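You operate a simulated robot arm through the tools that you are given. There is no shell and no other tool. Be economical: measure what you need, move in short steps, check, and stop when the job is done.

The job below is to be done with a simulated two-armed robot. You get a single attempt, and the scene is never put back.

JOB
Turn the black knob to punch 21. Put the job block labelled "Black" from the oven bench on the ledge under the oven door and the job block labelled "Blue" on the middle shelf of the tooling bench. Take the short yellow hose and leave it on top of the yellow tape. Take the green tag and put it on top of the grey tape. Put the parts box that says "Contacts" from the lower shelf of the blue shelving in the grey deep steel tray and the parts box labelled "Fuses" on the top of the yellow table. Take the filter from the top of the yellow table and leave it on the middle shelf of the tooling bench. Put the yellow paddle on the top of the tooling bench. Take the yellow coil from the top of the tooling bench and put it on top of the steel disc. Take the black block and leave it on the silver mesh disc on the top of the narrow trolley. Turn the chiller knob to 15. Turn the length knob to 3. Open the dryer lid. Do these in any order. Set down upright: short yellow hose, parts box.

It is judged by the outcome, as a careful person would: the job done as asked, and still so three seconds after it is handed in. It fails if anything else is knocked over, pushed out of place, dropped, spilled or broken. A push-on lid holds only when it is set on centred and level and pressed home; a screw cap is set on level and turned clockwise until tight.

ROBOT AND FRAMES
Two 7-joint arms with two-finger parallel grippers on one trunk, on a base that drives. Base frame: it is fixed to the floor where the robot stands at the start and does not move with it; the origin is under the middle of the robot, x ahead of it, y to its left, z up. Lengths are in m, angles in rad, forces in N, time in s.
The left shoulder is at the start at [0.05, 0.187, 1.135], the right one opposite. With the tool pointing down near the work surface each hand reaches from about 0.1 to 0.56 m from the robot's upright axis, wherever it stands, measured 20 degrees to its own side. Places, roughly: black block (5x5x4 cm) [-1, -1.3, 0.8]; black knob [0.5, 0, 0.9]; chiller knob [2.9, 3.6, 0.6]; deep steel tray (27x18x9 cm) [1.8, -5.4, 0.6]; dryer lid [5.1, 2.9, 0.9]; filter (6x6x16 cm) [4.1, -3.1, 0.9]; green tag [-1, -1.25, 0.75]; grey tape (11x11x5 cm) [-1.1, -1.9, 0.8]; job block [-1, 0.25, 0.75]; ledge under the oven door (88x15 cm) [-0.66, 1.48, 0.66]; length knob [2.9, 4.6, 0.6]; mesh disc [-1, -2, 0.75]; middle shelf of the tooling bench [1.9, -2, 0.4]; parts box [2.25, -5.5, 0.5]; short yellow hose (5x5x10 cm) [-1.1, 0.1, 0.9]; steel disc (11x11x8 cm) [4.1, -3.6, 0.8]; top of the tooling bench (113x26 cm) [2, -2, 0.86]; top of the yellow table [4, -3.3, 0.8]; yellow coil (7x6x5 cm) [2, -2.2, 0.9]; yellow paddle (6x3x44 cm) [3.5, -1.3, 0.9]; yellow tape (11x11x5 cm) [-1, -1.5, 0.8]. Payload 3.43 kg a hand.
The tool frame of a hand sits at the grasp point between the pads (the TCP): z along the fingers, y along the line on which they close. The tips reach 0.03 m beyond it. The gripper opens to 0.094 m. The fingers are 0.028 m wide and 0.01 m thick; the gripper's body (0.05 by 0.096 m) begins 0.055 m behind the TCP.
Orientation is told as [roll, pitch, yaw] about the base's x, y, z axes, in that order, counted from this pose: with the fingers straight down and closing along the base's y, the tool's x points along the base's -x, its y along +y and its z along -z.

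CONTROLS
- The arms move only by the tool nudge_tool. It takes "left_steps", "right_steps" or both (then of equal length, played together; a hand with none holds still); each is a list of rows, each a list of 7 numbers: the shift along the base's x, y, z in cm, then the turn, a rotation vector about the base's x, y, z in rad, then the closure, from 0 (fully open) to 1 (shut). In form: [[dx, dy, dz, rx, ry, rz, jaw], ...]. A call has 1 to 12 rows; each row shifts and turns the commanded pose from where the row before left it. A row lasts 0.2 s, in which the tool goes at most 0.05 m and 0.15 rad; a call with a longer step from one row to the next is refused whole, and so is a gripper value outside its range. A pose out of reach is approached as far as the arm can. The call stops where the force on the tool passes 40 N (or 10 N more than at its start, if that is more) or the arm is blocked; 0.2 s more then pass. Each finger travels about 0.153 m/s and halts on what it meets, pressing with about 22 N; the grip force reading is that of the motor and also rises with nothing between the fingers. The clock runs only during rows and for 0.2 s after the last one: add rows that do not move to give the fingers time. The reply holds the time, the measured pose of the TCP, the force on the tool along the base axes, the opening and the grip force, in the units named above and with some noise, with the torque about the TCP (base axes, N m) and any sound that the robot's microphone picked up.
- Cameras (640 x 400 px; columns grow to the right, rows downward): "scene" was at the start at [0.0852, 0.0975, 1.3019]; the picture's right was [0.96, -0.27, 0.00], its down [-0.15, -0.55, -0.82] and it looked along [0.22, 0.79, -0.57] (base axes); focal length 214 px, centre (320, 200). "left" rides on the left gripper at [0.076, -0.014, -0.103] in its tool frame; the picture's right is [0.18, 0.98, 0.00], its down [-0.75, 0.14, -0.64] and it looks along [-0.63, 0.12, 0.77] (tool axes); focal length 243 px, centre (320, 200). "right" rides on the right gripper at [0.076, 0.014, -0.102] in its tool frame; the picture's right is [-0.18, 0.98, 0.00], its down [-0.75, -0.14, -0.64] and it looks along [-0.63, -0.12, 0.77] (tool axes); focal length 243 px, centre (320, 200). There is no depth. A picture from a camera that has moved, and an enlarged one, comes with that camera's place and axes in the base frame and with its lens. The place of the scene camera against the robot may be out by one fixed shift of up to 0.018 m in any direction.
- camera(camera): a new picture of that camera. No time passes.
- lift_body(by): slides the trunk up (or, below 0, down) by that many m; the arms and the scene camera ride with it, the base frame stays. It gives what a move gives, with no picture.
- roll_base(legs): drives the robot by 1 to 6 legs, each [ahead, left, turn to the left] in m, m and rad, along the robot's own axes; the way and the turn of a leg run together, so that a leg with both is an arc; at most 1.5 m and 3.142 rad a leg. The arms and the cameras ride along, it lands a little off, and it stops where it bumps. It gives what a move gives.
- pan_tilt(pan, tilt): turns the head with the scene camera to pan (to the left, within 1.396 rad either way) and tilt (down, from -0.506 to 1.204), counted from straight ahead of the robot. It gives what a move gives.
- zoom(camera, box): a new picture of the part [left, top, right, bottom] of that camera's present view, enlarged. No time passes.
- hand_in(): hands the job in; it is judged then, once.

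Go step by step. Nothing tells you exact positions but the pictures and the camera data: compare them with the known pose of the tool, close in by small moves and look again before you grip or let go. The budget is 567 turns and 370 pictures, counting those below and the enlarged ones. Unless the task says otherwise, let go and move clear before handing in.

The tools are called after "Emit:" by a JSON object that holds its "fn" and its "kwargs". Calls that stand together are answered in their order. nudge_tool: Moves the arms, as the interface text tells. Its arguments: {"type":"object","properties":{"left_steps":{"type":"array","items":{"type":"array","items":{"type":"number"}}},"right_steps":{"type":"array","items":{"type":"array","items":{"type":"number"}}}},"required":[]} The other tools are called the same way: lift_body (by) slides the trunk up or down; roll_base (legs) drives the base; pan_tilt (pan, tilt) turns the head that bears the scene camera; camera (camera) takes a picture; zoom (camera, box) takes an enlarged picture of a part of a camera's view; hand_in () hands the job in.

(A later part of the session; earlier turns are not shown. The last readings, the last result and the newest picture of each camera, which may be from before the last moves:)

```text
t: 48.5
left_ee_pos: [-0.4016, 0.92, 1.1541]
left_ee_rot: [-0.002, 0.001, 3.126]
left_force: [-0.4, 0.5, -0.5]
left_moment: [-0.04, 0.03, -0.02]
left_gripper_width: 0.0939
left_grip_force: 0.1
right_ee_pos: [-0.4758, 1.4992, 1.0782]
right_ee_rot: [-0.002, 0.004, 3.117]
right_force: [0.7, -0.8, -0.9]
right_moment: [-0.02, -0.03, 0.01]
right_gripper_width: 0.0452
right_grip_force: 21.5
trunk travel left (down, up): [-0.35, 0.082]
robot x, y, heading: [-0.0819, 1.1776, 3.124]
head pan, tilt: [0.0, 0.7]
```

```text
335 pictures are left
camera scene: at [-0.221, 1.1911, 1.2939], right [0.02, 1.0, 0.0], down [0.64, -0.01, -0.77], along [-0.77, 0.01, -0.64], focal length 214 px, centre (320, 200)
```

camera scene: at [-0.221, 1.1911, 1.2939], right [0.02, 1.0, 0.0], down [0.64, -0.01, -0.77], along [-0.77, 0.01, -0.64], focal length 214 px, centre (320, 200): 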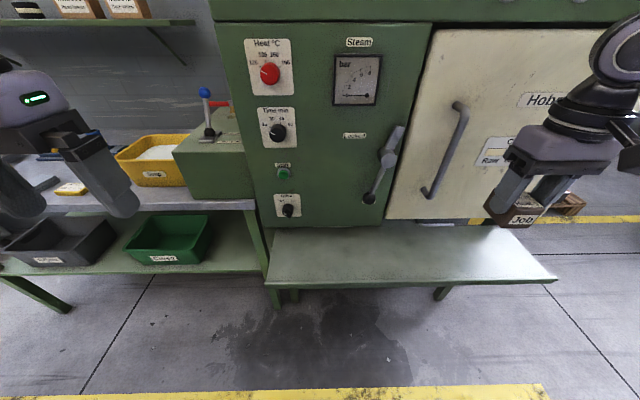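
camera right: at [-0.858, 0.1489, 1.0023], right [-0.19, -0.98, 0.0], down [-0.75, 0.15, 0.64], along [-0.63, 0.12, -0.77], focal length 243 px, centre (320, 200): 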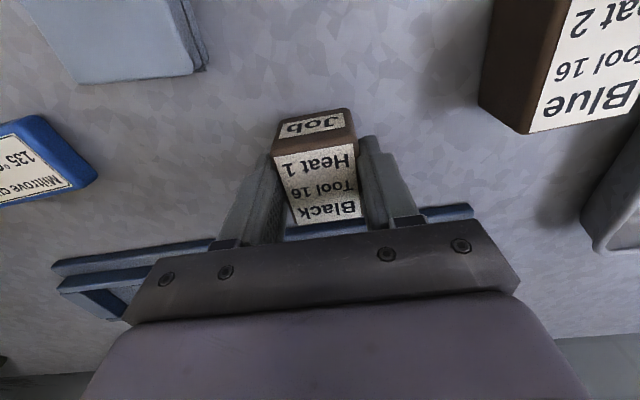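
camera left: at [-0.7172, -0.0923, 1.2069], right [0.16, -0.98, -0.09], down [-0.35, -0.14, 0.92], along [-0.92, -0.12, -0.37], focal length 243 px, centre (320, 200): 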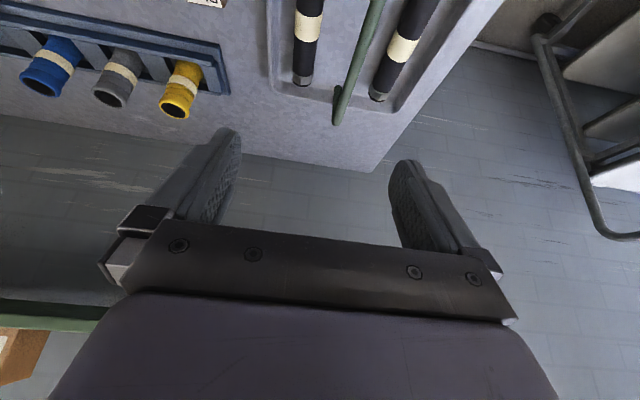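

Emit:
{"fn": "roll_base", "kwargs": {"legs": [[0, -0.25, 0.018], [0.15, 0, 0]]}}

Emit:
{"fn": "lift_body", "kwargs": {"by": -0.15}}

Emit:
{"fn": "camera", "kwargs": {"camera": "scene"}}

Emit:
{"fn": "camera", "kwargs": {"camera": "right"}}

```text
t: 52.3
left_ee_pos: [-0.5457, 1.1691, 1.1536]
left_ee_rot: [-0.002, 0.001, -3.14]
left_force: [0.0, -0.3, -0.3]
left_moment: [0.04, -0.03, 0.0]
left_gripper_width: 0.094
left_grip_force: 0.0
right_ee_pos: [-0.6299, 1.7459, 1.0771]
right_ee_rot: [-0.003, 0.005, 3.135]
right_force: [0.1, 0.3, -1.1]
right_moment: [-0.02, -0.01, 0.04]
right_gripper_width: 0.0453
right_grip_force: 22.0
trunk travel left (down, up): [-0.35, 0.082]
robot x, y, heading: [-0.2293, 1.4304, 3.138]
head pan, tilt: [0.0, 0.7]
```

```text
t: 54.1
left_ee_pos: [-0.545, 1.1686, 1.0034]
left_ee_rot: [-0.002, 0.0, -3.141]
left_force: [-0.1, -0.3, 0.8]
left_moment: [-0.01, -0.03, -0.01]
left_gripper_width: 0.0939
left_grip_force: 0.1
right_ee_pos: [-0.6296, 1.7464, 0.9285]
right_ee_rot: [0.001, 0.003, 3.135]
right_force: [0.4, -0.4, -0.8]
right_moment: [0.0, 0.02, 0.02]
right_gripper_width: 0.0452
right_grip_force: 22.2
trunk travel left (down, up): [-0.2, 0.232]
robot x, y, heading: [-0.2281, 1.4293, 3.14]
head pan, tilt: [0.0, 0.7]
```

```text
334 pictures are left
camera scene: at [-0.3688, 1.4426, 1.144], right [0.0, 1.0, 0.0], down [0.64, 0.0, -0.76], along [-0.76, 0.0, -0.64], focal length 214 px, centre (320, 200)
```

scene: 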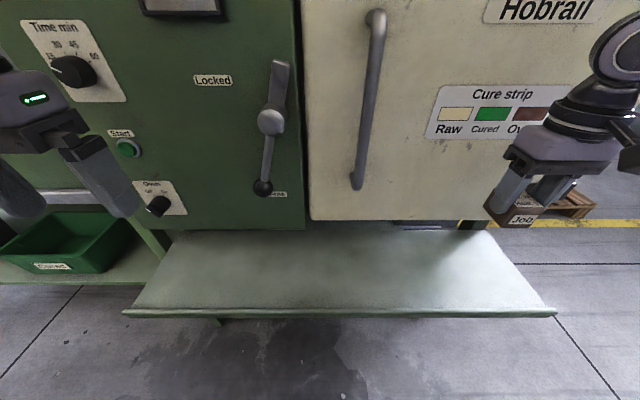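

```text
333 pictures are left
camera right: at [-0.554, 1.7316, 1.0311], right [-0.19, -0.98, 0.0], down [-0.75, 0.15, 0.64], along [-0.63, 0.12, -0.77], focal length 243 px, centre (320, 200)
```

right: 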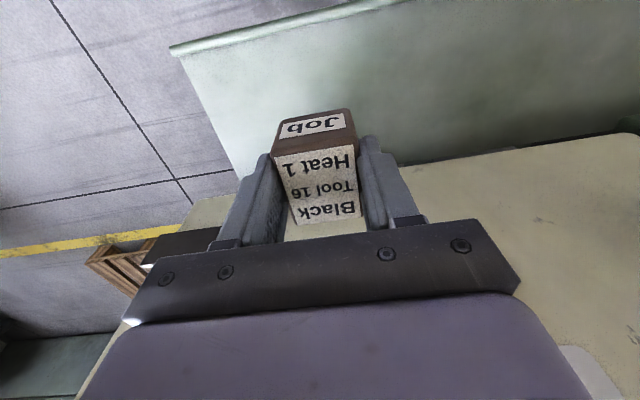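

Emit:
{"fn": "nudge_tool", "kwargs": {"right_steps": [[0, -3, -3.5, 0, 0, 0, 0.8], [0, -1.6, -4, 0, 0, 0, 0.8], [0, 0, -4.5, 0, 0, 0, 0.8], [0, 0, -4.5, 0, 0, 0, 0.8], [0, 0, -3, 0, 0, 0, 0.8]]}}

Emit:
{"fn": "camera", "kwargs": {"camera": "scene"}}

Emit:
{"fn": "camera", "kwargs": {"camera": "right"}}

```text
t: 55.3
left_ee_pos: [-0.5448, 1.1687, 1.0039]
left_ee_rot: [-0.003, 0.0, -3.14]
left_force: [-0.6, 1.1, 0.6]
left_moment: [-0.02, 0.0, 0.01]
left_gripper_width: 0.0943
left_grip_force: 0.0
right_ee_pos: [-0.6303, 1.6993, 0.7345]
right_ee_rot: [-0.001, 0.005, 3.133]
right_force: [0.4, -0.6, -0.6]
right_moment: [0.0, -0.02, 0.02]
right_gripper_width: 0.0453
right_grip_force: 21.9
trunk travel left (down, up): [-0.2, 0.232]
robot x, y, heading: [-0.2308, 1.4304, 3.14]
head pan, tilt: [0.0, 0.7]
```

```text
332 pictures are left
camera scene: at [-0.3689, 1.4427, 1.1439], right [0.0, 1.0, 0.0], down [0.64, 0.0, -0.76], along [-0.76, 0.0, -0.64], focal length 214 px, centre (320, 200)
```

scene: 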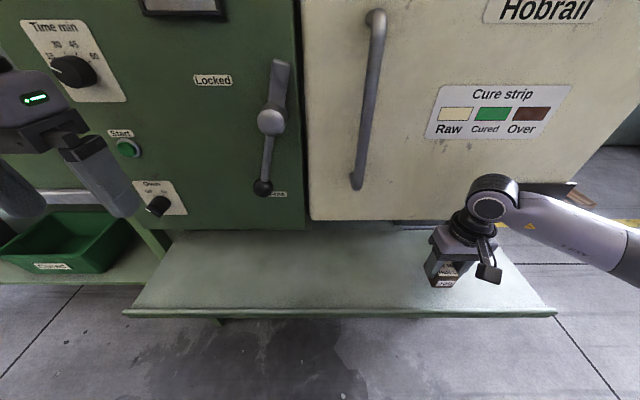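

```text
331 pictures are left
camera right: at [-0.5554, 1.6853, 0.8368], right [-0.19, -0.98, 0.0], down [-0.76, 0.15, 0.64], along [-0.63, 0.12, -0.77], focal length 243 px, centre (320, 200)
```

right: 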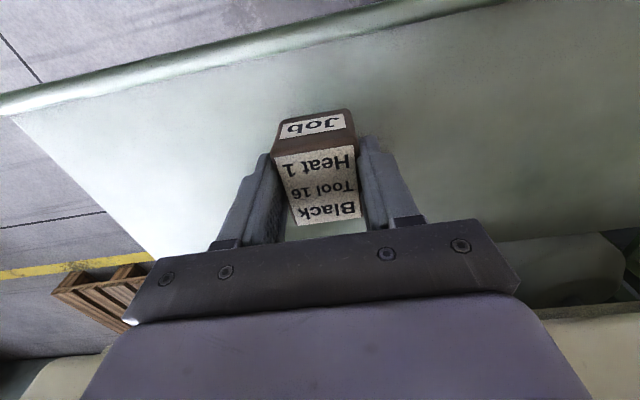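

Well over the ledge; I lower in small steps until a touch.

Emit:
{"fn": "nudge_tool", "kwargs": {"right_steps": [[0, 0, -1, 0, 0, 0, 0.8], [0, 0, -1, 0, 0, 0, 0.8], [0, 0, -0.5, 0, 0, 0, 0.8], [0, 0, -0.5, 0, 0, 0, 0.8]]}}

Emit:
{"fn": "zoom", "kwargs": {"camera": "scene", "box": [390, 200, 550, 320]}}

```text
t: 56.3
left_ee_pos: [-0.5444, 1.1685, 1.0043]
left_ee_rot: [-0.002, 0.0, -3.138]
left_force: [0.0, -0.7, 0.6]
left_moment: [0.02, -0.03, -0.01]
left_gripper_width: 0.094
left_grip_force: 0.1
right_ee_pos: [-0.6298, 1.7008, 0.7051]
right_ee_rot: [-0.001, 0.0, 3.134]
right_force: [2.0, 1.6, 9.1]
right_moment: [-0.02, 0.08, -0.01]
right_gripper_width: 0.0455
right_grip_force: 21.6
trunk travel left (down, up): [-0.2, 0.232]
robot x, y, heading: [-0.2299, 1.4296, 3.137]
head pan, tilt: [0.0, 0.7]
```

```text
3.33 times, centred on (470, 260) of scene
camera zoom: at [-0.3681, 1.4424, 1.1443], right [0.0, 1.0, 0.0], down [0.64, 0.0, -0.77], along [-0.77, 0.0, -0.64], focal length 715 px, centre (-180, 0)
```

zoom: 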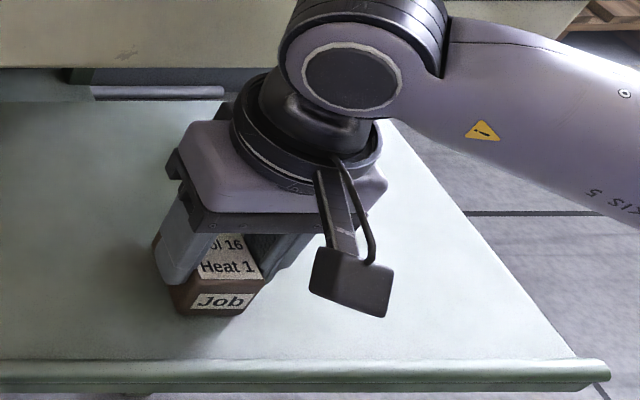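

Emit:
{"fn": "nudge_tool", "kwargs": {"right_steps": [[0, 0, 0.1, 0, 0, 0, 0.6], [0, 0, 0, 0, 0, 0, 0.2], [0, 0, 0, 0, 0, 0, 0], [0, 0, 4, 0, 0, 0, 0], [0, 0, 4, 0, 0, 0, 0], [0, 0, 4, 0, 0, 0, 0], [0, 0, 4, 0, 0, 0, 0], [2, 0, 4, 0, 0, 0, 0], [2, 0, 4, 0, 0, 0, 0]]}}

Emit:
{"fn": "zoom", "kwargs": {"camera": "scene", "box": [390, 200, 550, 320]}}

```text
t: 58.3
left_ee_pos: [-0.5446, 1.1681, 1.005]
left_ee_rot: [0.0, 0.0, -3.139]
left_force: [-0.1, -0.4, -0.1]
left_moment: [-0.02, 0.0, 0.0]
left_gripper_width: 0.0942
left_grip_force: 0.0
right_ee_pos: [-0.5906, 1.6993, 0.9469]
right_ee_rot: [-0.001, 0.004, 3.135]
right_force: [0.0, -0.1, -0.6]
right_moment: [-0.05, -0.03, 0.0]
right_gripper_width: 0.0942
right_grip_force: 0.0
trunk travel left (down, up): [-0.2, 0.232]
robot x, y, heading: [-0.2251, 1.4297, 3.142]
head pan, tilt: [0.0, 0.7]
```

```text
3.33 times, centred on (470, 260) of scene
camera zoom: at [-0.3686, 1.4425, 1.1439], right [0.0, 1.0, 0.0], down [0.64, 0.0, -0.77], along [-0.77, 0.0, -0.64], focal length 715 px, centre (-180, 0)
```

zoom: 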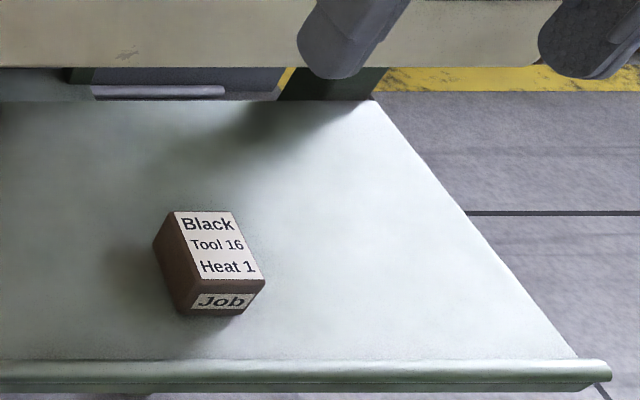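

Emit:
{"fn": "roll_base", "kwargs": {"legs": [[-0.16, 0, 0], [0, 0.8, 0], [0, 0.75, 0]]}}

Emit:
{"fn": "lift_body", "kwargs": {"by": 0.15}}

Emit:
{"fn": "camera", "kwargs": {"camera": "scene"}}

```text
t: 73.4
left_ee_pos: [-0.4005, -0.3993, 1.0036]
left_ee_rot: [-0.002, -0.001, 3.137]
left_force: [0.0, 0.9, -0.4]
left_moment: [0.0, 0.02, -0.01]
left_gripper_width: 0.094
left_grip_force: 0.0
right_ee_pos: [-0.4439, 0.1334, 0.946]
right_ee_rot: [-0.002, 0.005, 3.13]
right_force: [-0.1, -0.4, 0.4]
right_moment: [0.01, 0.03, -0.03]
right_gripper_width: 0.0939
right_grip_force: 0.0
trunk travel left (down, up): [-0.2, 0.232]
robot x, y, heading: [-0.083, -0.1412, 3.133]
head pan, tilt: [0.0, 0.7]
```

```text
t: 75.2
left_ee_pos: [-0.4016, -0.3976, 1.1537]
left_ee_rot: [-0.002, -0.001, 3.136]
left_force: [0.7, -0.2, -0.5]
left_moment: [0.0, -0.02, 0.01]
left_gripper_width: 0.094
left_grip_force: 0.0
right_ee_pos: [-0.4433, 0.1323, 1.0956]
right_ee_rot: [-0.002, 0.003, 3.13]
right_force: [-0.9, -0.9, -0.9]
right_moment: [0.03, 0.0, -0.02]
right_gripper_width: 0.0941
right_grip_force: 0.0
trunk travel left (down, up): [-0.35, 0.082]
robot x, y, heading: [-0.0825, -0.1385, 3.136]
head pan, tilt: [0.0, 0.7]
```

```text
328 pictures are left
camera scene: at [-0.2233, -0.1254, 1.2939], right [0.01, 1.0, 0.0], down [0.64, -0.01, -0.76], along [-0.76, 0.01, -0.64], focal length 214 px, centre (320, 200)
```

scene: 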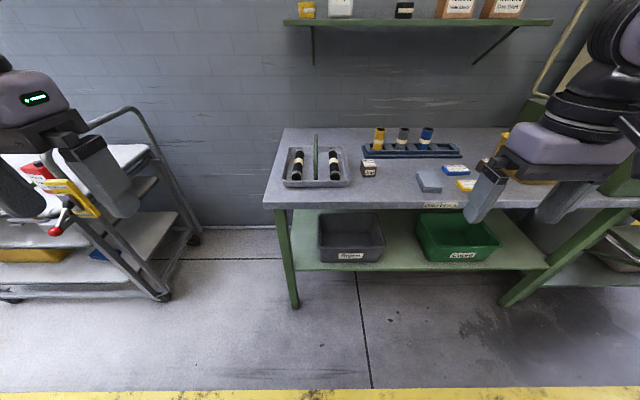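

Emit:
{"fn": "roll_base", "kwargs": {"legs": [[0.345, 0, 0]]}}

Emit:
{"fn": "nudge_tool", "kwargs": {"right_steps": [[-3, 0, 0, 0, 0, 0, 0], [-4, 0, 0, 0, 0.1, 0, 0], [-4, 0, 0, 0, 0.1, 0, 0], [-4, 0, -1, 0, 0.1, 0, 0]]}}

Emit:
{"fn": "camera", "kwargs": {"camera": "right"}}

Emit:
{"fn": "zoom", "kwargs": {"camera": "scene", "box": [300, 130, 500, 260]}}

```text
t: 77.5
left_ee_pos: [-0.7501, -0.3971, 1.1529]
left_ee_rot: [-0.003, 0.001, 3.139]
left_force: [-0.2, 0.7, -0.2]
left_moment: [-0.01, 0.02, 0.02]
left_gripper_width: 0.094
left_grip_force: 0.0
right_ee_pos: [-0.7945, 0.135, 1.0947]
right_ee_rot: [-0.002, 0.004, 3.13]
right_force: [0.7, 0.0, 0.1]
right_moment: [0.01, -0.01, 0.01]
right_gripper_width: 0.0939
right_grip_force: 0.0
trunk travel left (down, up): [-0.35, 0.082]
robot x, y, heading: [-0.4285, -0.1379, 3.134]
head pan, tilt: [0.0, 0.7]
```

```text
t: 78.5
left_ee_pos: [-0.7502, -0.3975, 1.1538]
left_ee_rot: [-0.002, -0.001, 3.138]
left_force: [0.7, 0.6, -0.6]
left_moment: [0.02, -0.01, 0.02]
left_gripper_width: 0.0941
left_grip_force: 0.1
right_ee_pos: [-0.9441, 0.1341, 1.0874]
right_ee_rot: [0.004, -0.299, 3.13]
right_force: [0.0, -0.9, -0.2]
right_moment: [0.02, 0.0, 0.01]
right_gripper_width: 0.0938
right_grip_force: 0.0
trunk travel left (down, up): [-0.35, 0.082]
robot x, y, heading: [-0.4332, -0.1354, 3.136]
head pan, tilt: [0.0, 0.7]
```

```text
327 pictures are left
camera right: at [-0.8421, 0.12, 1.1627], right [-0.19, -0.98, 0.06], down [-0.53, 0.15, 0.83], along [-0.83, 0.13, -0.55], focal length 243 px, centre (320, 200)
```

right: 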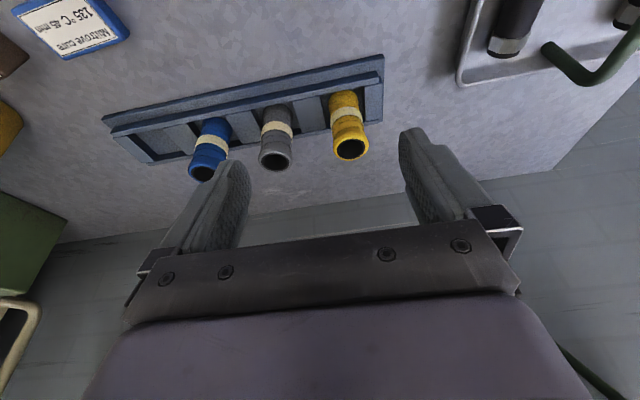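

```text
3.08 times, centred on (400, 195) of scene
camera zoom: at [-0.5723, -0.123, 1.2939], right [0.01, 1.0, 0.0], down [0.64, 0.0, -0.76], along [-0.76, 0.01, -0.64], focal length 660 px, centre (74, 215)
```

zoom: 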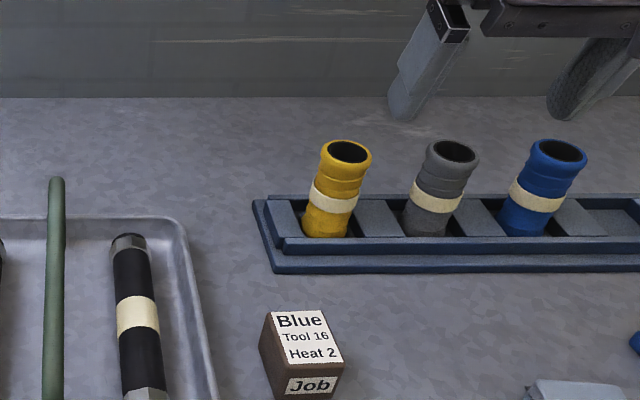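

Emit:
{"fn": "nudge_tool", "kwargs": {"right_steps": [[-2, -1, -2.5, 0, 0.1, 0, 0.2], [-2.6, -1.1, -2.7, 0, 0, 0, 0.2]]}}

Emit:
{"fn": "camera", "kwargs": {"camera": "right"}}

Emit:
{"fn": "zoom", "kwargs": {"camera": "scene", "box": [300, 110, 500, 240]}}

```text
t: 79.1
left_ee_pos: [-0.7503, -0.3972, 1.1536]
left_ee_rot: [-0.003, 0.0, 3.137]
left_force: [-0.1, 0.4, -0.4]
left_moment: [0.01, -0.01, 0.02]
left_gripper_width: 0.0942
left_grip_force: 0.0
right_ee_pos: [-0.9918, 0.1134, 1.0355]
right_ee_rot: [0.003, -0.397, 3.131]
right_force: [-0.5, -0.3, 0.4]
right_moment: [0.03, -0.01, -0.01]
right_gripper_width: 0.0752
right_grip_force: 0.0
trunk travel left (down, up): [-0.35, 0.082]
robot x, y, heading: [-0.4297, -0.1379, 3.13]
head pan, tilt: [0.0, 0.7]
```

```text
325 pictures are left
camera right: at [-0.8813, 0.0988, 1.1002], right [-0.18, -0.98, 0.07], down [-0.45, 0.15, 0.88], along [-0.88, 0.13, -0.46], focal length 243 px, centre (320, 200)
```

right: 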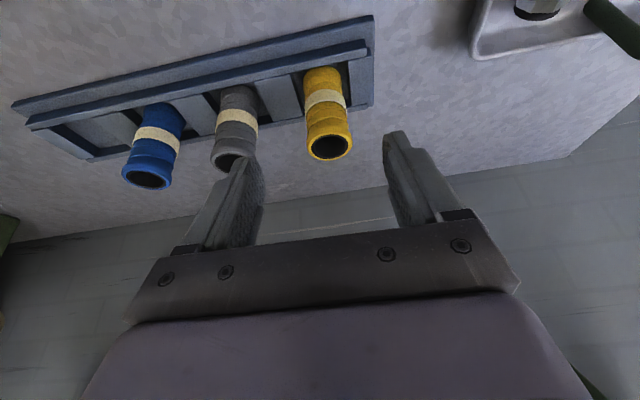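

```text
3.08 times, centred on (400, 175) of scene
camera zoom: at [-0.5724, -0.1233, 1.2939], right [0.01, 1.0, 0.0], down [0.64, 0.0, -0.76], along [-0.76, 0.01, -0.64], focal length 660 px, centre (74, 277)
```

zoom: 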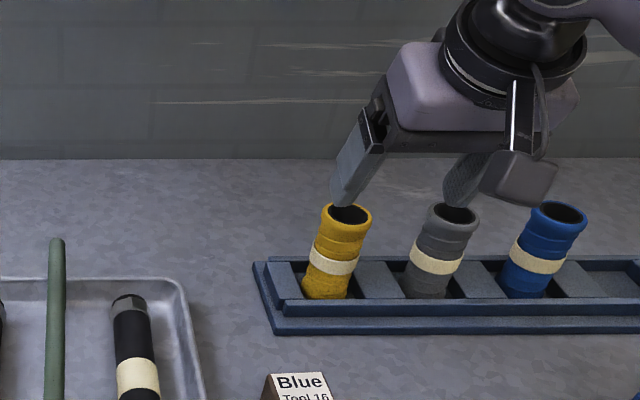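

Emit:
{"fn": "nudge_tool", "kwargs": {"right_steps": [[-2.2, -0.2, -3, 0, 0, 0, 0.15], [-1, 0, -2, 0, 0, 0, 0.15]]}}

Emit:
{"fn": "camera", "kwargs": {"camera": "right"}}

Emit:
{"fn": "zoom", "kwargs": {"camera": "scene", "box": [300, 110, 500, 240]}}

```text
t: 79.7
left_ee_pos: [-0.7492, -0.3964, 1.1534]
left_ee_rot: [-0.002, 0.0, 3.14]
left_force: [0.1, 0.0, -0.2]
left_moment: [0.01, 0.03, 0.0]
left_gripper_width: 0.0942
left_grip_force: 0.0
right_ee_pos: [-1.0226, 0.1128, 0.9835]
right_ee_rot: [0.003, -0.398, 3.126]
right_force: [-0.2, 0.1, -0.8]
right_moment: [-0.01, -0.01, -0.04]
right_gripper_width: 0.08
right_grip_force: 0.0
trunk travel left (down, up): [-0.35, 0.082]
robot x, y, heading: [-0.4341, -0.1366, 3.135]
head pan, tilt: [0.0, 0.7]
```

```text
323 pictures are left
camera right: at [-0.9131, 0.0976, 1.0496], right [-0.18, -0.98, 0.07], down [-0.44, 0.15, 0.88], along [-0.88, 0.13, -0.46], focal length 243 px, centre (320, 200)
```

right: 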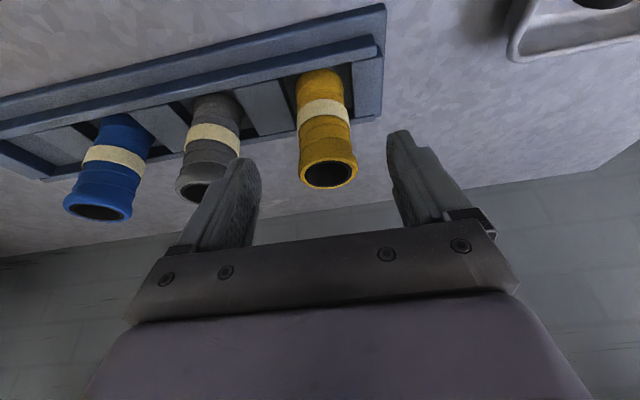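

```text
3.08 times, centred on (400, 175) of scene
camera zoom: at [-0.572, -0.1229, 1.2939], right [0.01, 1.0, 0.0], down [0.64, 0.0, -0.76], along [-0.76, 0.01, -0.64], focal length 660 px, centre (74, 277)
```

zoom: 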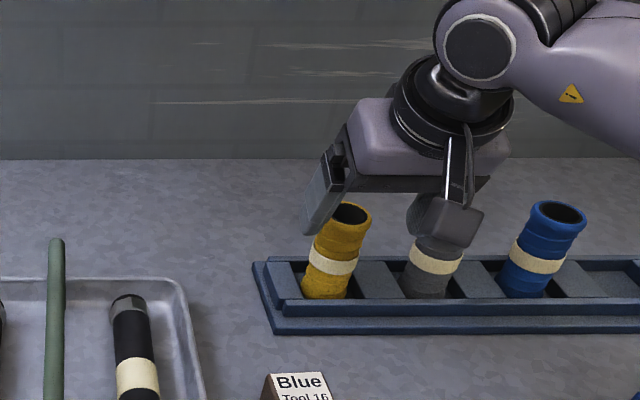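

Emit:
{"fn": "nudge_tool", "kwargs": {"right_steps": [[-1.6, -0.2, -2.5, 0, 0, 0, 0.25], [-1.4, 0, -3, 0, 0, 0, 0.25]]}}

Emit:
{"fn": "camera", "kwargs": {"camera": "right"}}

Emit:
{"fn": "zoom", "kwargs": {"camera": "scene", "box": [300, 110, 500, 240]}}

```text
t: 80.3
left_ee_pos: [-0.7497, -0.3965, 1.153]
left_ee_rot: [-0.001, -0.001, 3.14]
left_force: [-0.6, -1.1, -0.9]
left_moment: [0.03, 0.01, 0.04]
left_gripper_width: 0.0939
left_grip_force: 0.1
right_ee_pos: [-1.0528, 0.1098, 0.9304]
right_ee_rot: [0.002, -0.396, 3.129]
right_force: [-1.1, 0.3, -0.3]
right_moment: [0.0, -0.01, -0.03]
right_gripper_width: 0.0708
right_grip_force: 0.1
trunk travel left (down, up): [-0.35, 0.082]
robot x, y, heading: [-0.4306, -0.1387, 3.139]
head pan, tilt: [0.0, 0.7]
```

```text
321 pictures are left
camera right: at [-0.9434, 0.0955, 0.9947], right [-0.18, -0.98, 0.08], down [-0.45, 0.15, 0.88], along [-0.88, 0.13, -0.46], focal length 243 px, centre (320, 200)
```

right: 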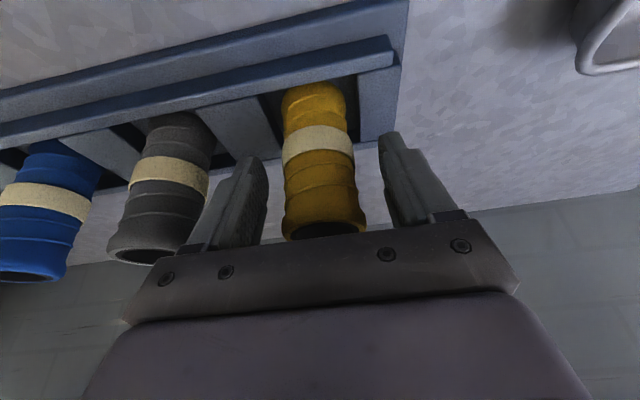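

```text
3.08 times, centred on (400, 175) of scene
camera zoom: at [-0.5722, -0.123, 1.2939], right [0.01, 1.0, 0.0], down [0.64, 0.0, -0.76], along [-0.76, 0.01, -0.64], focal length 660 px, centre (74, 277)
```

zoom: 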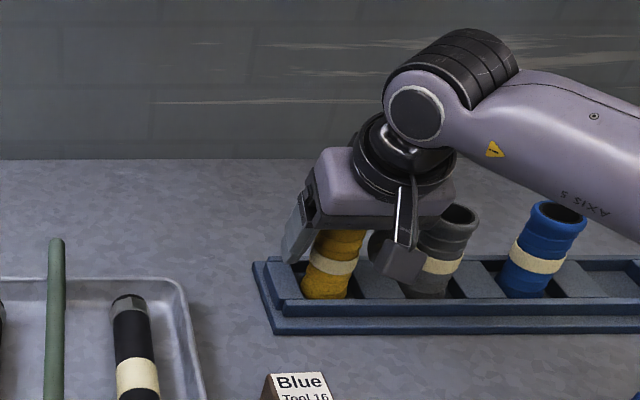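

Emit:
{"fn": "nudge_tool", "kwargs": {"right_steps": [[0, 0, 0, 0, 0, 0, 0.5], [0, 0, 0, 0, 0, 0, 0.8], [0, 0, 0, 0, 0, 0, 0.8]]}}

Emit:
{"fn": "camera", "kwargs": {"camera": "right"}}

```text
t: 81.1
left_ee_pos: [-0.7502, -0.396, 1.155]
left_ee_rot: [-0.001, 0.0, 3.138]
left_force: [-0.3, -0.1, 0.6]
left_moment: [0.0, 0.02, -0.01]
left_gripper_width: 0.0939
left_grip_force: 0.1
right_ee_pos: [-1.0521, 0.1094, 0.9297]
right_ee_rot: [0.004, -0.396, 3.13]
right_force: [-0.3, -0.6, -0.4]
right_moment: [-0.13, 0.03, 0.02]
right_gripper_width: 0.0494
right_grip_force: 22.2
trunk travel left (down, up): [-0.35, 0.082]
robot x, y, heading: [-0.4327, -0.1354, 3.132]
head pan, tilt: [0.0, 0.7]
```

```text
319 pictures are left
camera right: at [-0.9431, 0.0955, 0.9951], right [-0.18, -0.98, 0.07], down [-0.45, 0.15, 0.88], along [-0.88, 0.13, -0.46], focal length 243 px, centre (320, 200)
```

right: 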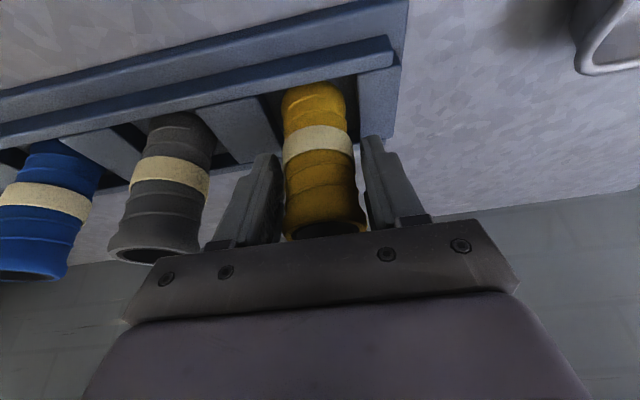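

Emit:
{"fn": "nudge_tool", "kwargs": {"right_steps": [[0, 0, 3, 0, 0, 0, 0.8], [0, 0, 4, 0, 0, 0, 0.8], [0, 0, 4, 0, 0, 0, 0.8], [0, 0, 4, 0, 0, 0, 0.8], [4, 0, 1, 0, 0, 0, 0.8], [4, 2, 0, 0, 0, 0, 0.8], [4, 2, 0, 0, 0, 0, 0.8]]}}

Emit:
{"fn": "camera", "kwargs": {"camera": "scene"}}

Emit:
{"fn": "camera", "kwargs": {"camera": "right"}}

```text
t: 82.7
left_ee_pos: [-0.7488, -0.3953, 1.1537]
left_ee_rot: [-0.002, -0.001, 3.136]
left_force: [1.1, -0.2, 1.0]
left_moment: [-0.01, 0.03, -0.01]
left_gripper_width: 0.0939
left_grip_force: 0.1
right_ee_pos: [-0.9292, 0.1511, 1.0874]
right_ee_rot: [0.005, -0.397, 3.13]
right_force: [-0.2, -0.4, -1.4]
right_moment: [0.03, 0.0, -0.01]
right_gripper_width: 0.0488
right_grip_force: 22.0
trunk travel left (down, up): [-0.35, 0.082]
robot x, y, heading: [-0.4315, -0.1344, 3.138]
head pan, tilt: [0.0, 0.7]
```

```text
318 pictures are left
camera scene: at [-0.5715, -0.1225, 1.294], right [0.01, 1.0, 0.0], down [0.64, 0.0, -0.77], along [-0.77, 0.0, -0.64], focal length 214 px, centre (320, 200)
```

scene: 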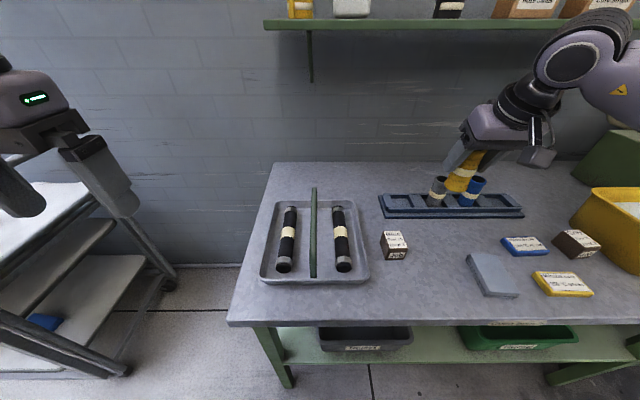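

```text
317 pictures are left
camera right: at [-0.8216, 0.1357, 1.1518], right [-0.18, -0.98, 0.08], down [-0.45, 0.15, 0.88], along [-0.88, 0.13, -0.46], focal length 243 px, centre (320, 200)
```

right: 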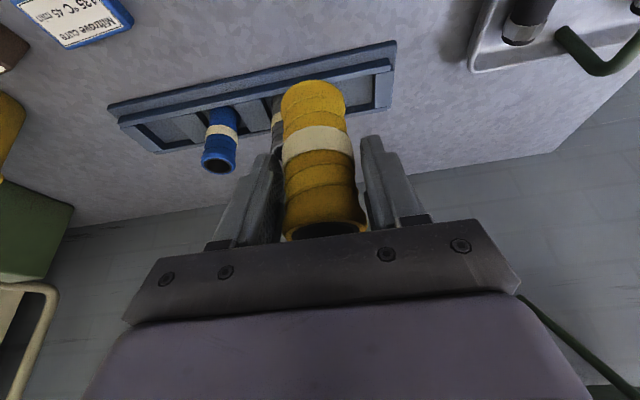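

Emit:
{"fn": "nudge_tool", "kwargs": {"right_steps": [[3, -3, 1, 0, 0, 0, 0.8], [3, -3, 1, 0, 0, 0, 0.8], [3, -3, 1, 0, 0, 0, 0.8], [2, -2, 1, 0, 0, 0, 0.8]]}}

Emit:
{"fn": "roll_base", "kwargs": {"legs": [[0, -0.36, 0]]}}

Emit:
{"fn": "camera", "kwargs": {"camera": "left"}}

Emit:
{"fn": "camera", "kwargs": {"camera": "scene"}}

```text
t: 83.7
left_ee_pos: [-0.7496, -0.3957, 1.1545]
left_ee_rot: [-0.001, 0.0, 3.139]
left_force: [0.5, -0.2, 0.6]
left_moment: [0.0, 0.04, -0.01]
left_gripper_width: 0.0942
left_grip_force: 0.0
right_ee_pos: [-0.8229, 0.0386, 1.1291]
right_ee_rot: [0.003, -0.397, 3.127]
right_force: [0.9, -0.5, -1.2]
right_moment: [0.0, -0.03, 0.0]
right_gripper_width: 0.0496
right_grip_force: 22.4
trunk travel left (down, up): [-0.35, 0.082]
robot x, y, heading: [-0.4339, -0.1365, 3.132]
head pan, tilt: [0.0, 0.7]
```

```text
t: 87.3
left_ee_pos: [-0.7465, -0.039, 1.1539]
left_ee_rot: [-0.003, -0.001, 3.137]
left_force: [0.0, 0.2, 0.5]
left_moment: [0.01, 0.03, 0.03]
left_gripper_width: 0.094
left_grip_force: 0.0
right_ee_pos: [-0.8206, 0.3942, 1.1287]
right_ee_rot: [0.003, -0.394, 3.128]
right_force: [-1.1, -0.4, -1.5]
right_moment: [-0.03, -0.04, 0.02]
right_gripper_width: 0.0491
right_grip_force: 21.9
trunk travel left (down, up): [-0.35, 0.082]
robot x, y, heading: [-0.4294, 0.22, 3.137]
head pan, tilt: [0.0, 0.7]
```

```text
316 pictures are left
camera left: at [-0.6712, -0.0258, 1.2565], right [0.18, -0.98, 0.0], down [-0.75, -0.14, 0.64], along [-0.63, -0.11, -0.77], focal length 243 px, centre (320, 200)
```

left: 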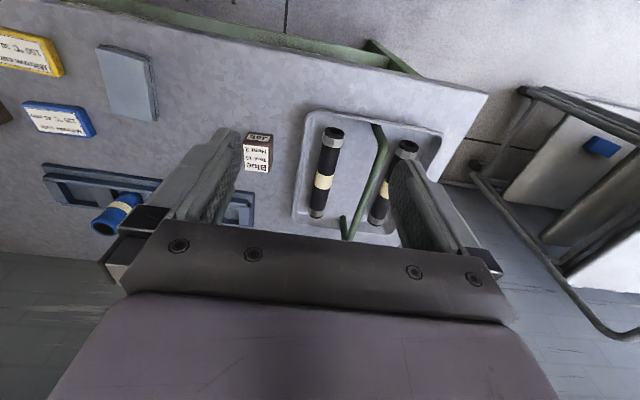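

```text
315 pictures are left
camera scene: at [-0.5696, 0.2335, 1.2939], right [0.01, 1.0, 0.0], down [0.64, 0.0, -0.76], along [-0.76, 0.01, -0.64], focal length 214 px, centre (320, 200)
```

scene: 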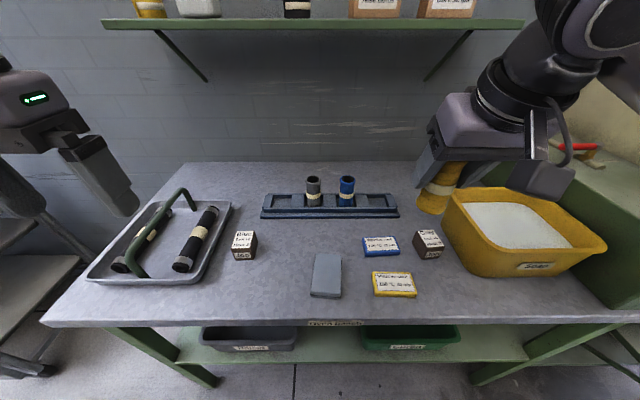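

Emit:
{"fn": "nudge_tool", "kwargs": {"left_steps": [[-2.76, 1.62, -3.0, 0, 0, 0, 0.2], [-2.76, 1.62, -3.0, 0, 0, 0, 0.2], [-2.76, 1.62, -3.0, 0, 0, 0, 0.2], [-2.76, 1.62, -3.0, 0, 0, 0, 0.2], [-2.76, 1.62, -3.0, 0, 0, 0, 0.2]]}}

Emit:
{"fn": "camera", "kwargs": {"camera": "left"}}

```text
t: 88.5
left_ee_pos: [-0.8872, 0.0417, 1.0039]
left_ee_rot: [0.0, 0.0, 3.137]
left_force: [0.4, -0.4, 0.1]
left_moment: [0.01, -0.01, 0.0]
left_gripper_width: 0.0752
left_grip_force: 0.1
right_ee_pos: [-0.8207, 0.3954, 1.1296]
right_ee_rot: [0.005, -0.396, 3.129]
right_force: [0.2, 0.0, -1.5]
right_moment: [-0.03, -0.04, 0.0]
right_gripper_width: 0.0489
right_grip_force: 22.0
trunk travel left (down, up): [-0.35, 0.082]
robot x, y, heading: [-0.43, 0.2198, 3.134]
head pan, tilt: [0.0, 0.7]
```

```text
314 pictures are left
camera left: at [-0.8115, 0.0562, 1.1068], right [0.18, -0.98, 0.0], down [-0.75, -0.14, 0.64], along [-0.63, -0.12, -0.77], focal length 243 px, centre (320, 200)
```

left: 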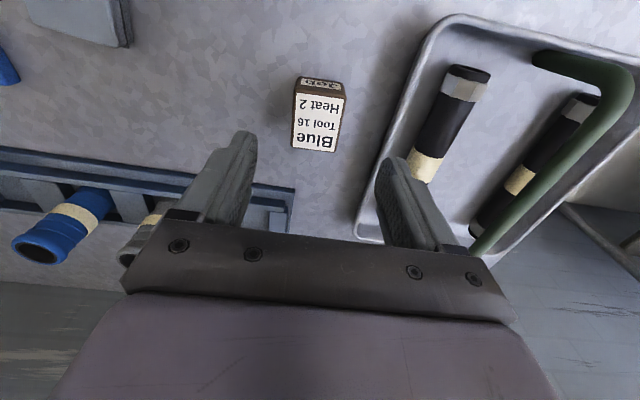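

Emit:
{"fn": "nudge_tool", "kwargs": {"left_steps": [[-0.3, 0, -4, 0, 0, 0, 0.2], [0, 0, -4, 0, 0, 0, 0.2], [0, 0, -2.6, 0, 0, 0, 0.2], [0, 0, 0, 0, 0, 0, 0.5], [0, 0, 0, 0, 0, 0, 0.8], [0, 0, 0, 0, 0, 0, 0.8]]}}

Emit:
{"fn": "camera", "kwargs": {"camera": "left"}}

```text
t: 90.0
left_ee_pos: [-0.8783, 0.0267, 0.9052]
left_ee_rot: [-0.003, 0.0, 3.138]
left_force: [0.2, -1.3, 0.3]
left_moment: [-0.01, -0.05, -0.01]
left_gripper_width: 0.0455
left_grip_force: 21.9
left hand out of reach, approached as far as the arm can: row 2, 3
right_ee_pos: [-0.821, 0.3956, 1.1289]
right_ee_rot: [0.003, -0.397, 3.128]
right_force: [0.8, 0.5, 0.1]
right_moment: [0.03, -0.01, 0.0]
right_gripper_width: 0.0484
right_grip_force: 22.2
trunk travel left (down, up): [-0.35, 0.082]
robot x, y, heading: [-0.4297, 0.219, 3.132]
head pan, tilt: [0.0, 0.7]
```

```text
313 pictures are left
camera left: at [-0.8016, 0.0411, 1.0082], right [0.18, -0.98, 0.0], down [-0.75, -0.14, 0.64], along [-0.63, -0.11, -0.77], focal length 243 px, centre (320, 200)
```

left: 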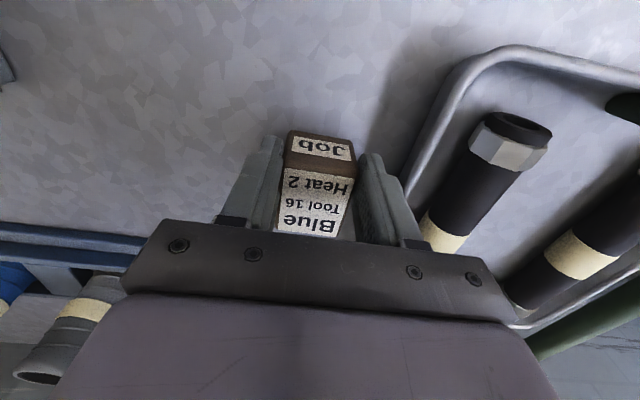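

Emit:
{"fn": "nudge_tool", "kwargs": {"left_steps": [[0, 0, 4, 0, 0, 0, 0.8], [0, 0, 4.5, 0, 0, 0, 0.8], [1, -1, 4.5, 0, 0, 0, 0.8], [3, -2, 3, 0, 0, 0, 0.8], [3, -3, 2, 0, 0, 0, 0.8], [3, -3, 2, 0, 0, 0, 0.8], [0, -4, 2, 0, 0, 0, 0.8], [0, -4, 2, 0, 0, 0, 0.8]]}}

Emit:
{"fn": "camera", "kwargs": {"camera": "scene"}}

```text
t: 91.8
left_ee_pos: [-0.7773, -0.1432, 1.148]
left_ee_rot: [-0.002, 0.002, 3.136]
left_force: [-0.1, -0.2, -0.4]
left_moment: [0.04, -0.01, 0.0]
left_gripper_width: 0.0453
left_grip_force: 21.9
right_ee_pos: [-0.8216, 0.3952, 1.1293]
right_ee_rot: [0.004, -0.396, 3.128]
right_force: [0.0, -1.5, -0.2]
right_moment: [-0.01, -0.01, 0.02]
right_gripper_width: 0.049
right_grip_force: 21.7
trunk travel left (down, up): [-0.35, 0.082]
robot x, y, heading: [-0.4287, 0.2233, 3.138]
head pan, tilt: [0.0, 0.7]
```

```text
312 pictures are left
camera scene: at [-0.5694, 0.2329, 1.2939], right [0.01, 1.0, 0.0], down [0.64, 0.0, -0.77], along [-0.77, 0.01, -0.64], focal length 214 px, centre (320, 200)
```

scene: 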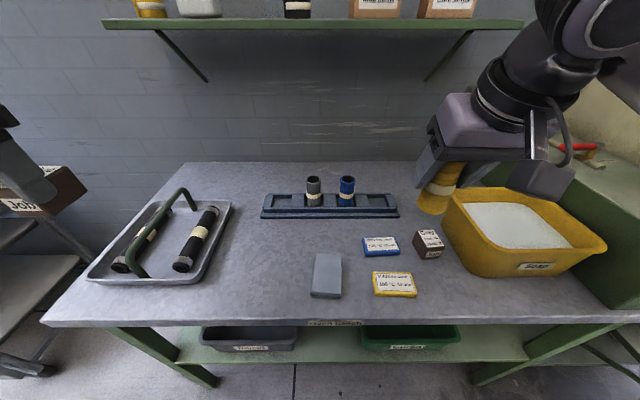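

Emit:
{"fn": "roll_base", "kwargs": {"legs": [[-0.25, 0, 0], [0, 1.0, 0], [0, 0.85, 0]]}}

Emit:
{"fn": "camera", "kwargs": {"camera": "scene"}}

```text
t: 109.8
left_ee_pos: [-0.4958, -2.0095, 1.1489]
left_ee_rot: [0.0, 0.0, -3.122]
left_force: [-0.4, -0.4, -0.6]
left_moment: [-0.01, -0.05, 0.01]
left_gripper_width: 0.0453
left_grip_force: 22.5
right_ee_pos: [-0.5515, -1.4734, 1.1294]
right_ee_rot: [0.004, -0.397, -3.129]
right_force: [0.3, 0.1, -1.1]
right_moment: [0.04, 0.01, 0.0]
right_gripper_width: 0.0476
right_grip_force: 22.2
trunk travel left (down, up): [-0.35, 0.082]
robot x, y, heading: [-0.1602, -1.6374, -3.123]
head pan, tilt: [0.0, 0.7]
```

```text
311 pictures are left
camera scene: at [-0.2962, -1.6282, 1.2939], right [-0.02, 1.0, 0.0], down [0.64, 0.01, -0.76], along [-0.76, -0.01, -0.64], focal length 214 px, centre (320, 200)
```

scene: 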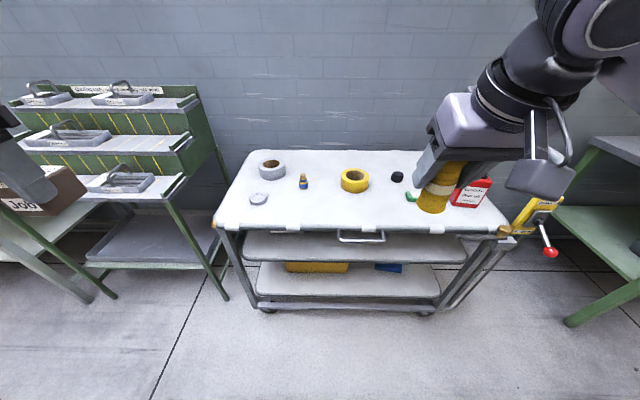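

Emit:
{"fn": "zoom", "kwargs": {"camera": "scene", "box": [220, 140, 420, 260]}}

Emit:
{"fn": "camera", "kwargs": {"camera": "right"}}

Emit:
{"fn": "camera", "kwargs": {"camera": "left"}}

```text
3.20 times, centred on (320, 200) of scene
camera zoom: at [-0.2962, -1.6282, 1.2939], right [-0.02, 1.0, 0.0], down [0.64, 0.01, -0.76], along [-0.76, -0.01, -0.64], focal length 686 px, centre (320, 200)
```

zoom: 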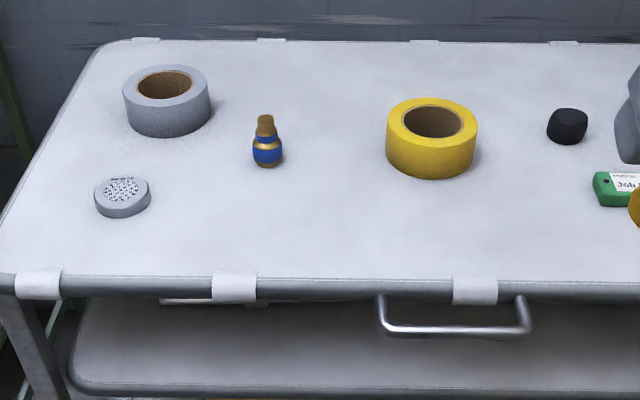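

```text
309 pictures are left
camera right: at [-0.4419, -1.4846, 1.1939], right [-0.16, -0.98, 0.07], down [-0.45, 0.14, 0.88], along [-0.88, 0.1, -0.46], focal length 243 px, centre (320, 200)
```

right: 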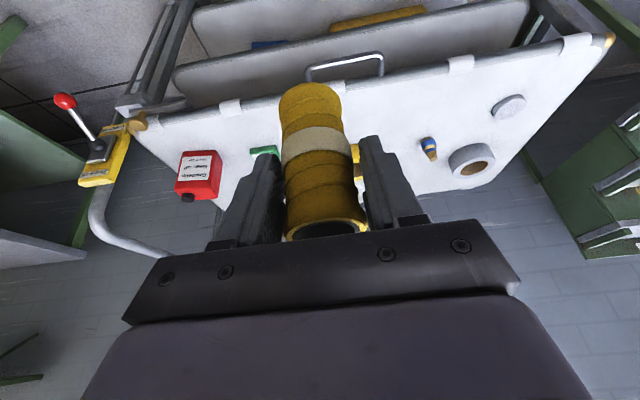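

```text
308 pictures are left
camera left: at [-0.42, -1.9927, 1.2505], right [0.2, -0.98, 0.0], down [-0.75, -0.16, 0.64], along [-0.63, -0.13, -0.77], focal length 243 px, centre (320, 200)
```

left: 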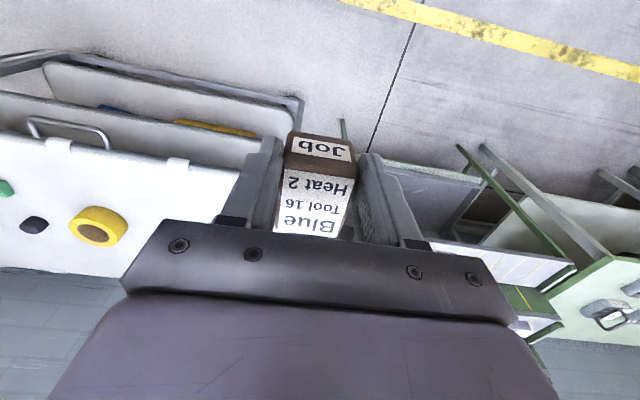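

Emit:
{"fn": "roll_base", "kwargs": {"legs": [[0, 0.1, -0.019], [0.28, 0, 0]]}}

Emit:
{"fn": "lift_body", "kwargs": {"by": -0.06}}

Emit:
{"fn": "camera", "kwargs": {"camera": "scene"}}

Emit:
{"fn": "camera", "kwargs": {"camera": "right"}}

```text
t: 112.9
left_ee_pos: [-0.784, -2.1044, 1.1475]
left_ee_rot: [0.0, 0.003, -3.135]
left_force: [-0.1, 0.9, 0.6]
left_moment: [-0.04, -0.02, -0.04]
left_gripper_width: 0.0448
left_grip_force: 22.2
right_ee_pos: [-0.8317, -1.5665, 1.1279]
right_ee_rot: [0.001, -0.396, 3.139]
right_force: [-0.4, 0.0, -1.3]
right_moment: [-0.04, 0.01, 0.01]
right_gripper_width: 0.0479
right_grip_force: 22.0
trunk travel left (down, up): [-0.35, 0.082]
robot x, y, heading: [-0.4392, -1.7395, -3.145]
head pan, tilt: [0.0, 0.7]
```

```text
t: 113.9
left_ee_pos: [-0.7842, -2.1044, 1.0883]
left_ee_rot: [-0.001, 0.0, -3.135]
left_force: [0.9, -1.0, -0.8]
left_moment: [0.01, -0.03, 0.02]
left_gripper_width: 0.0453
left_grip_force: 21.8
right_ee_pos: [-0.8331, -1.5673, 1.0695]
right_ee_rot: [0.004, -0.396, 3.14]
right_force: [-0.7, -0.8, -1.3]
right_moment: [-0.03, 0.0, -0.03]
right_gripper_width: 0.0478
right_grip_force: 21.8
trunk travel left (down, up): [-0.29, 0.142]
robot x, y, heading: [-0.4388, -1.7393, -3.14]
head pan, tilt: [0.0, 0.7]
```

```text
307 pictures are left
camera scene: at [-0.5786, -1.7263, 1.2339], right [0.0, 1.0, 0.0], down [0.64, 0.0, -0.76], along [-0.76, 0.0, -0.64], focal length 214 px, centre (320, 200)
```

scene: 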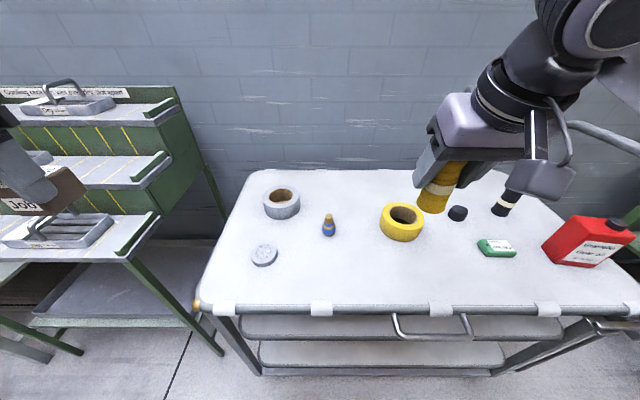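

```text
306 pictures are left
camera right: at [-0.722, -1.5806, 1.134], right [-0.17, -0.98, 0.07], down [-0.45, 0.14, 0.88], along [-0.88, 0.12, -0.46], focal length 243 px, centre (320, 200)
```

right: 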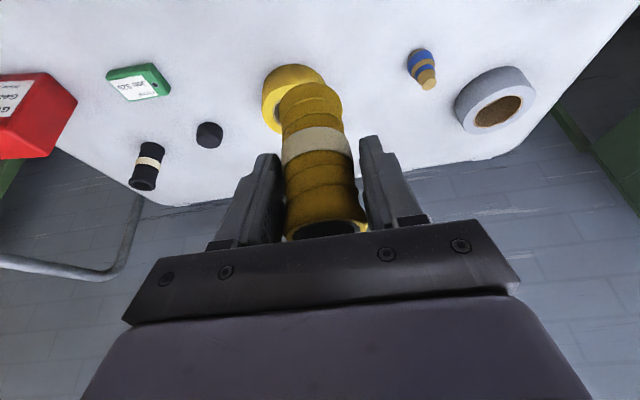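

Emit:
{"fn": "nudge_tool", "kwargs": {"right_steps": [[-3, 4, -1, 0, 0, 0, 0.8], [-3, 4, -1, 0, 0, 0, 0.8], [0, 4, 0, 0, 0, 0, 0.8]]}}

Emit:
{"fn": "camera", "kwargs": {"camera": "right"}}

Emit:
{"fn": "camera", "kwargs": {"camera": "scene"}}

```text
refused: row 1 steps farther than a row can; nothing moved
```

```text
305 pictures are left
camera right: at [-0.722, -1.5806, 1.134], right [-0.17, -0.98, 0.07], down [-0.45, 0.14, 0.88], along [-0.88, 0.12, -0.46], focal length 243 px, centre (320, 200)
```

right: 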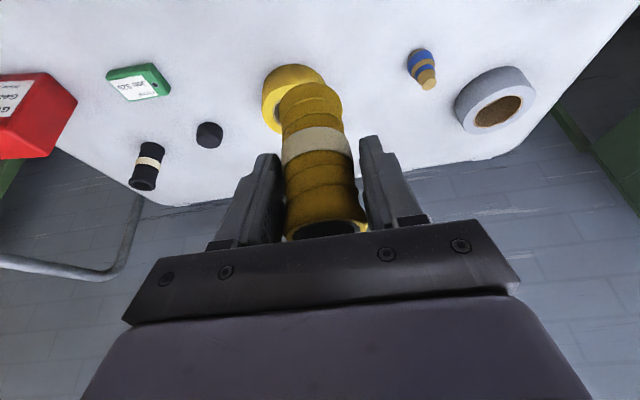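

```text
304 pictures are left
camera scene: at [-0.5786, -1.7263, 1.2339], right [0.0, 1.0, 0.0], down [0.64, 0.0, -0.76], along [-0.76, 0.0, -0.64], focal length 214 px, centre (320, 200)
```

scene: 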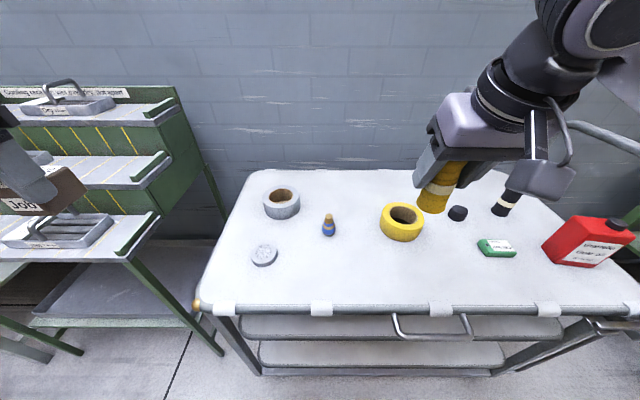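

Emit:
{"fn": "nudge_tool", "kwargs": {"right_steps": [[-2, 4, -1, 0, 0, 0, 0.8], [-2, 4, -1, 0, 0, 0, 0.8], [0, 4, 0, 0, 0, 0, 0.8]]}}

Emit:
{"fn": "camera", "kwargs": {"camera": "right"}}

Emit:
{"fn": "camera", "kwargs": {"camera": "scene"}}

```text
t: 114.7
left_ee_pos: [-0.7835, -2.1037, 1.0883]
left_ee_rot: [-0.002, 0.001, -3.135]
left_force: [-0.3, 0.8, -1.0]
left_moment: [0.01, -0.03, 0.02]
left_gripper_width: 0.0451
left_grip_force: 21.8
right_ee_pos: [-0.8697, -1.4471, 1.0504]
right_ee_rot: [0.006, -0.397, 3.14]
right_force: [-0.7, -0.4, -1.4]
right_moment: [0.01, 0.02, -0.03]
right_gripper_width: 0.0472
right_grip_force: 22.0
trunk travel left (down, up): [-0.29, 0.142]
robot x, y, heading: [-0.4371, -1.7362, -3.143]
head pan, tilt: [0.0, 0.7]
```

```text
303 pictures are left
camera right: at [-0.7607, -1.4616, 1.1145], right [-0.17, -0.98, 0.08], down [-0.45, 0.14, 0.88], along [-0.88, 0.12, -0.46], focal length 243 px, centre (320, 200)
```

right: 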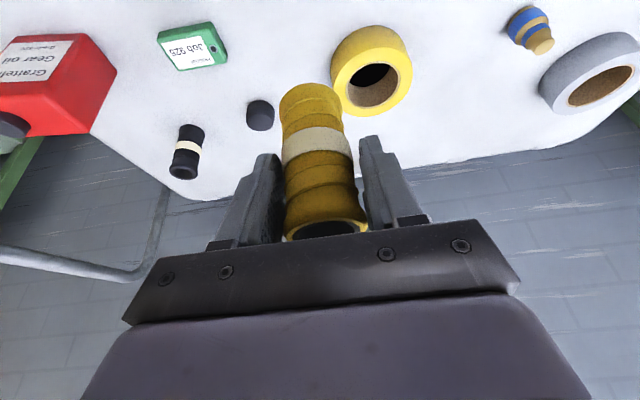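

```text
302 pictures are left
camera scene: at [-0.5785, -1.7258, 1.2339], right [0.0, 1.0, 0.0], down [0.64, 0.0, -0.77], along [-0.77, 0.0, -0.64], focal length 214 px, centre (320, 200)
```

scene: 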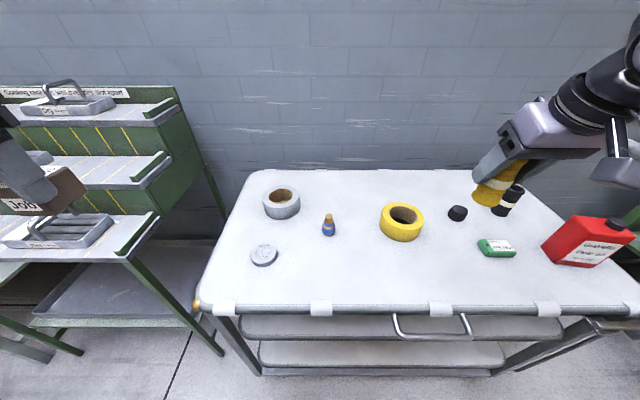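

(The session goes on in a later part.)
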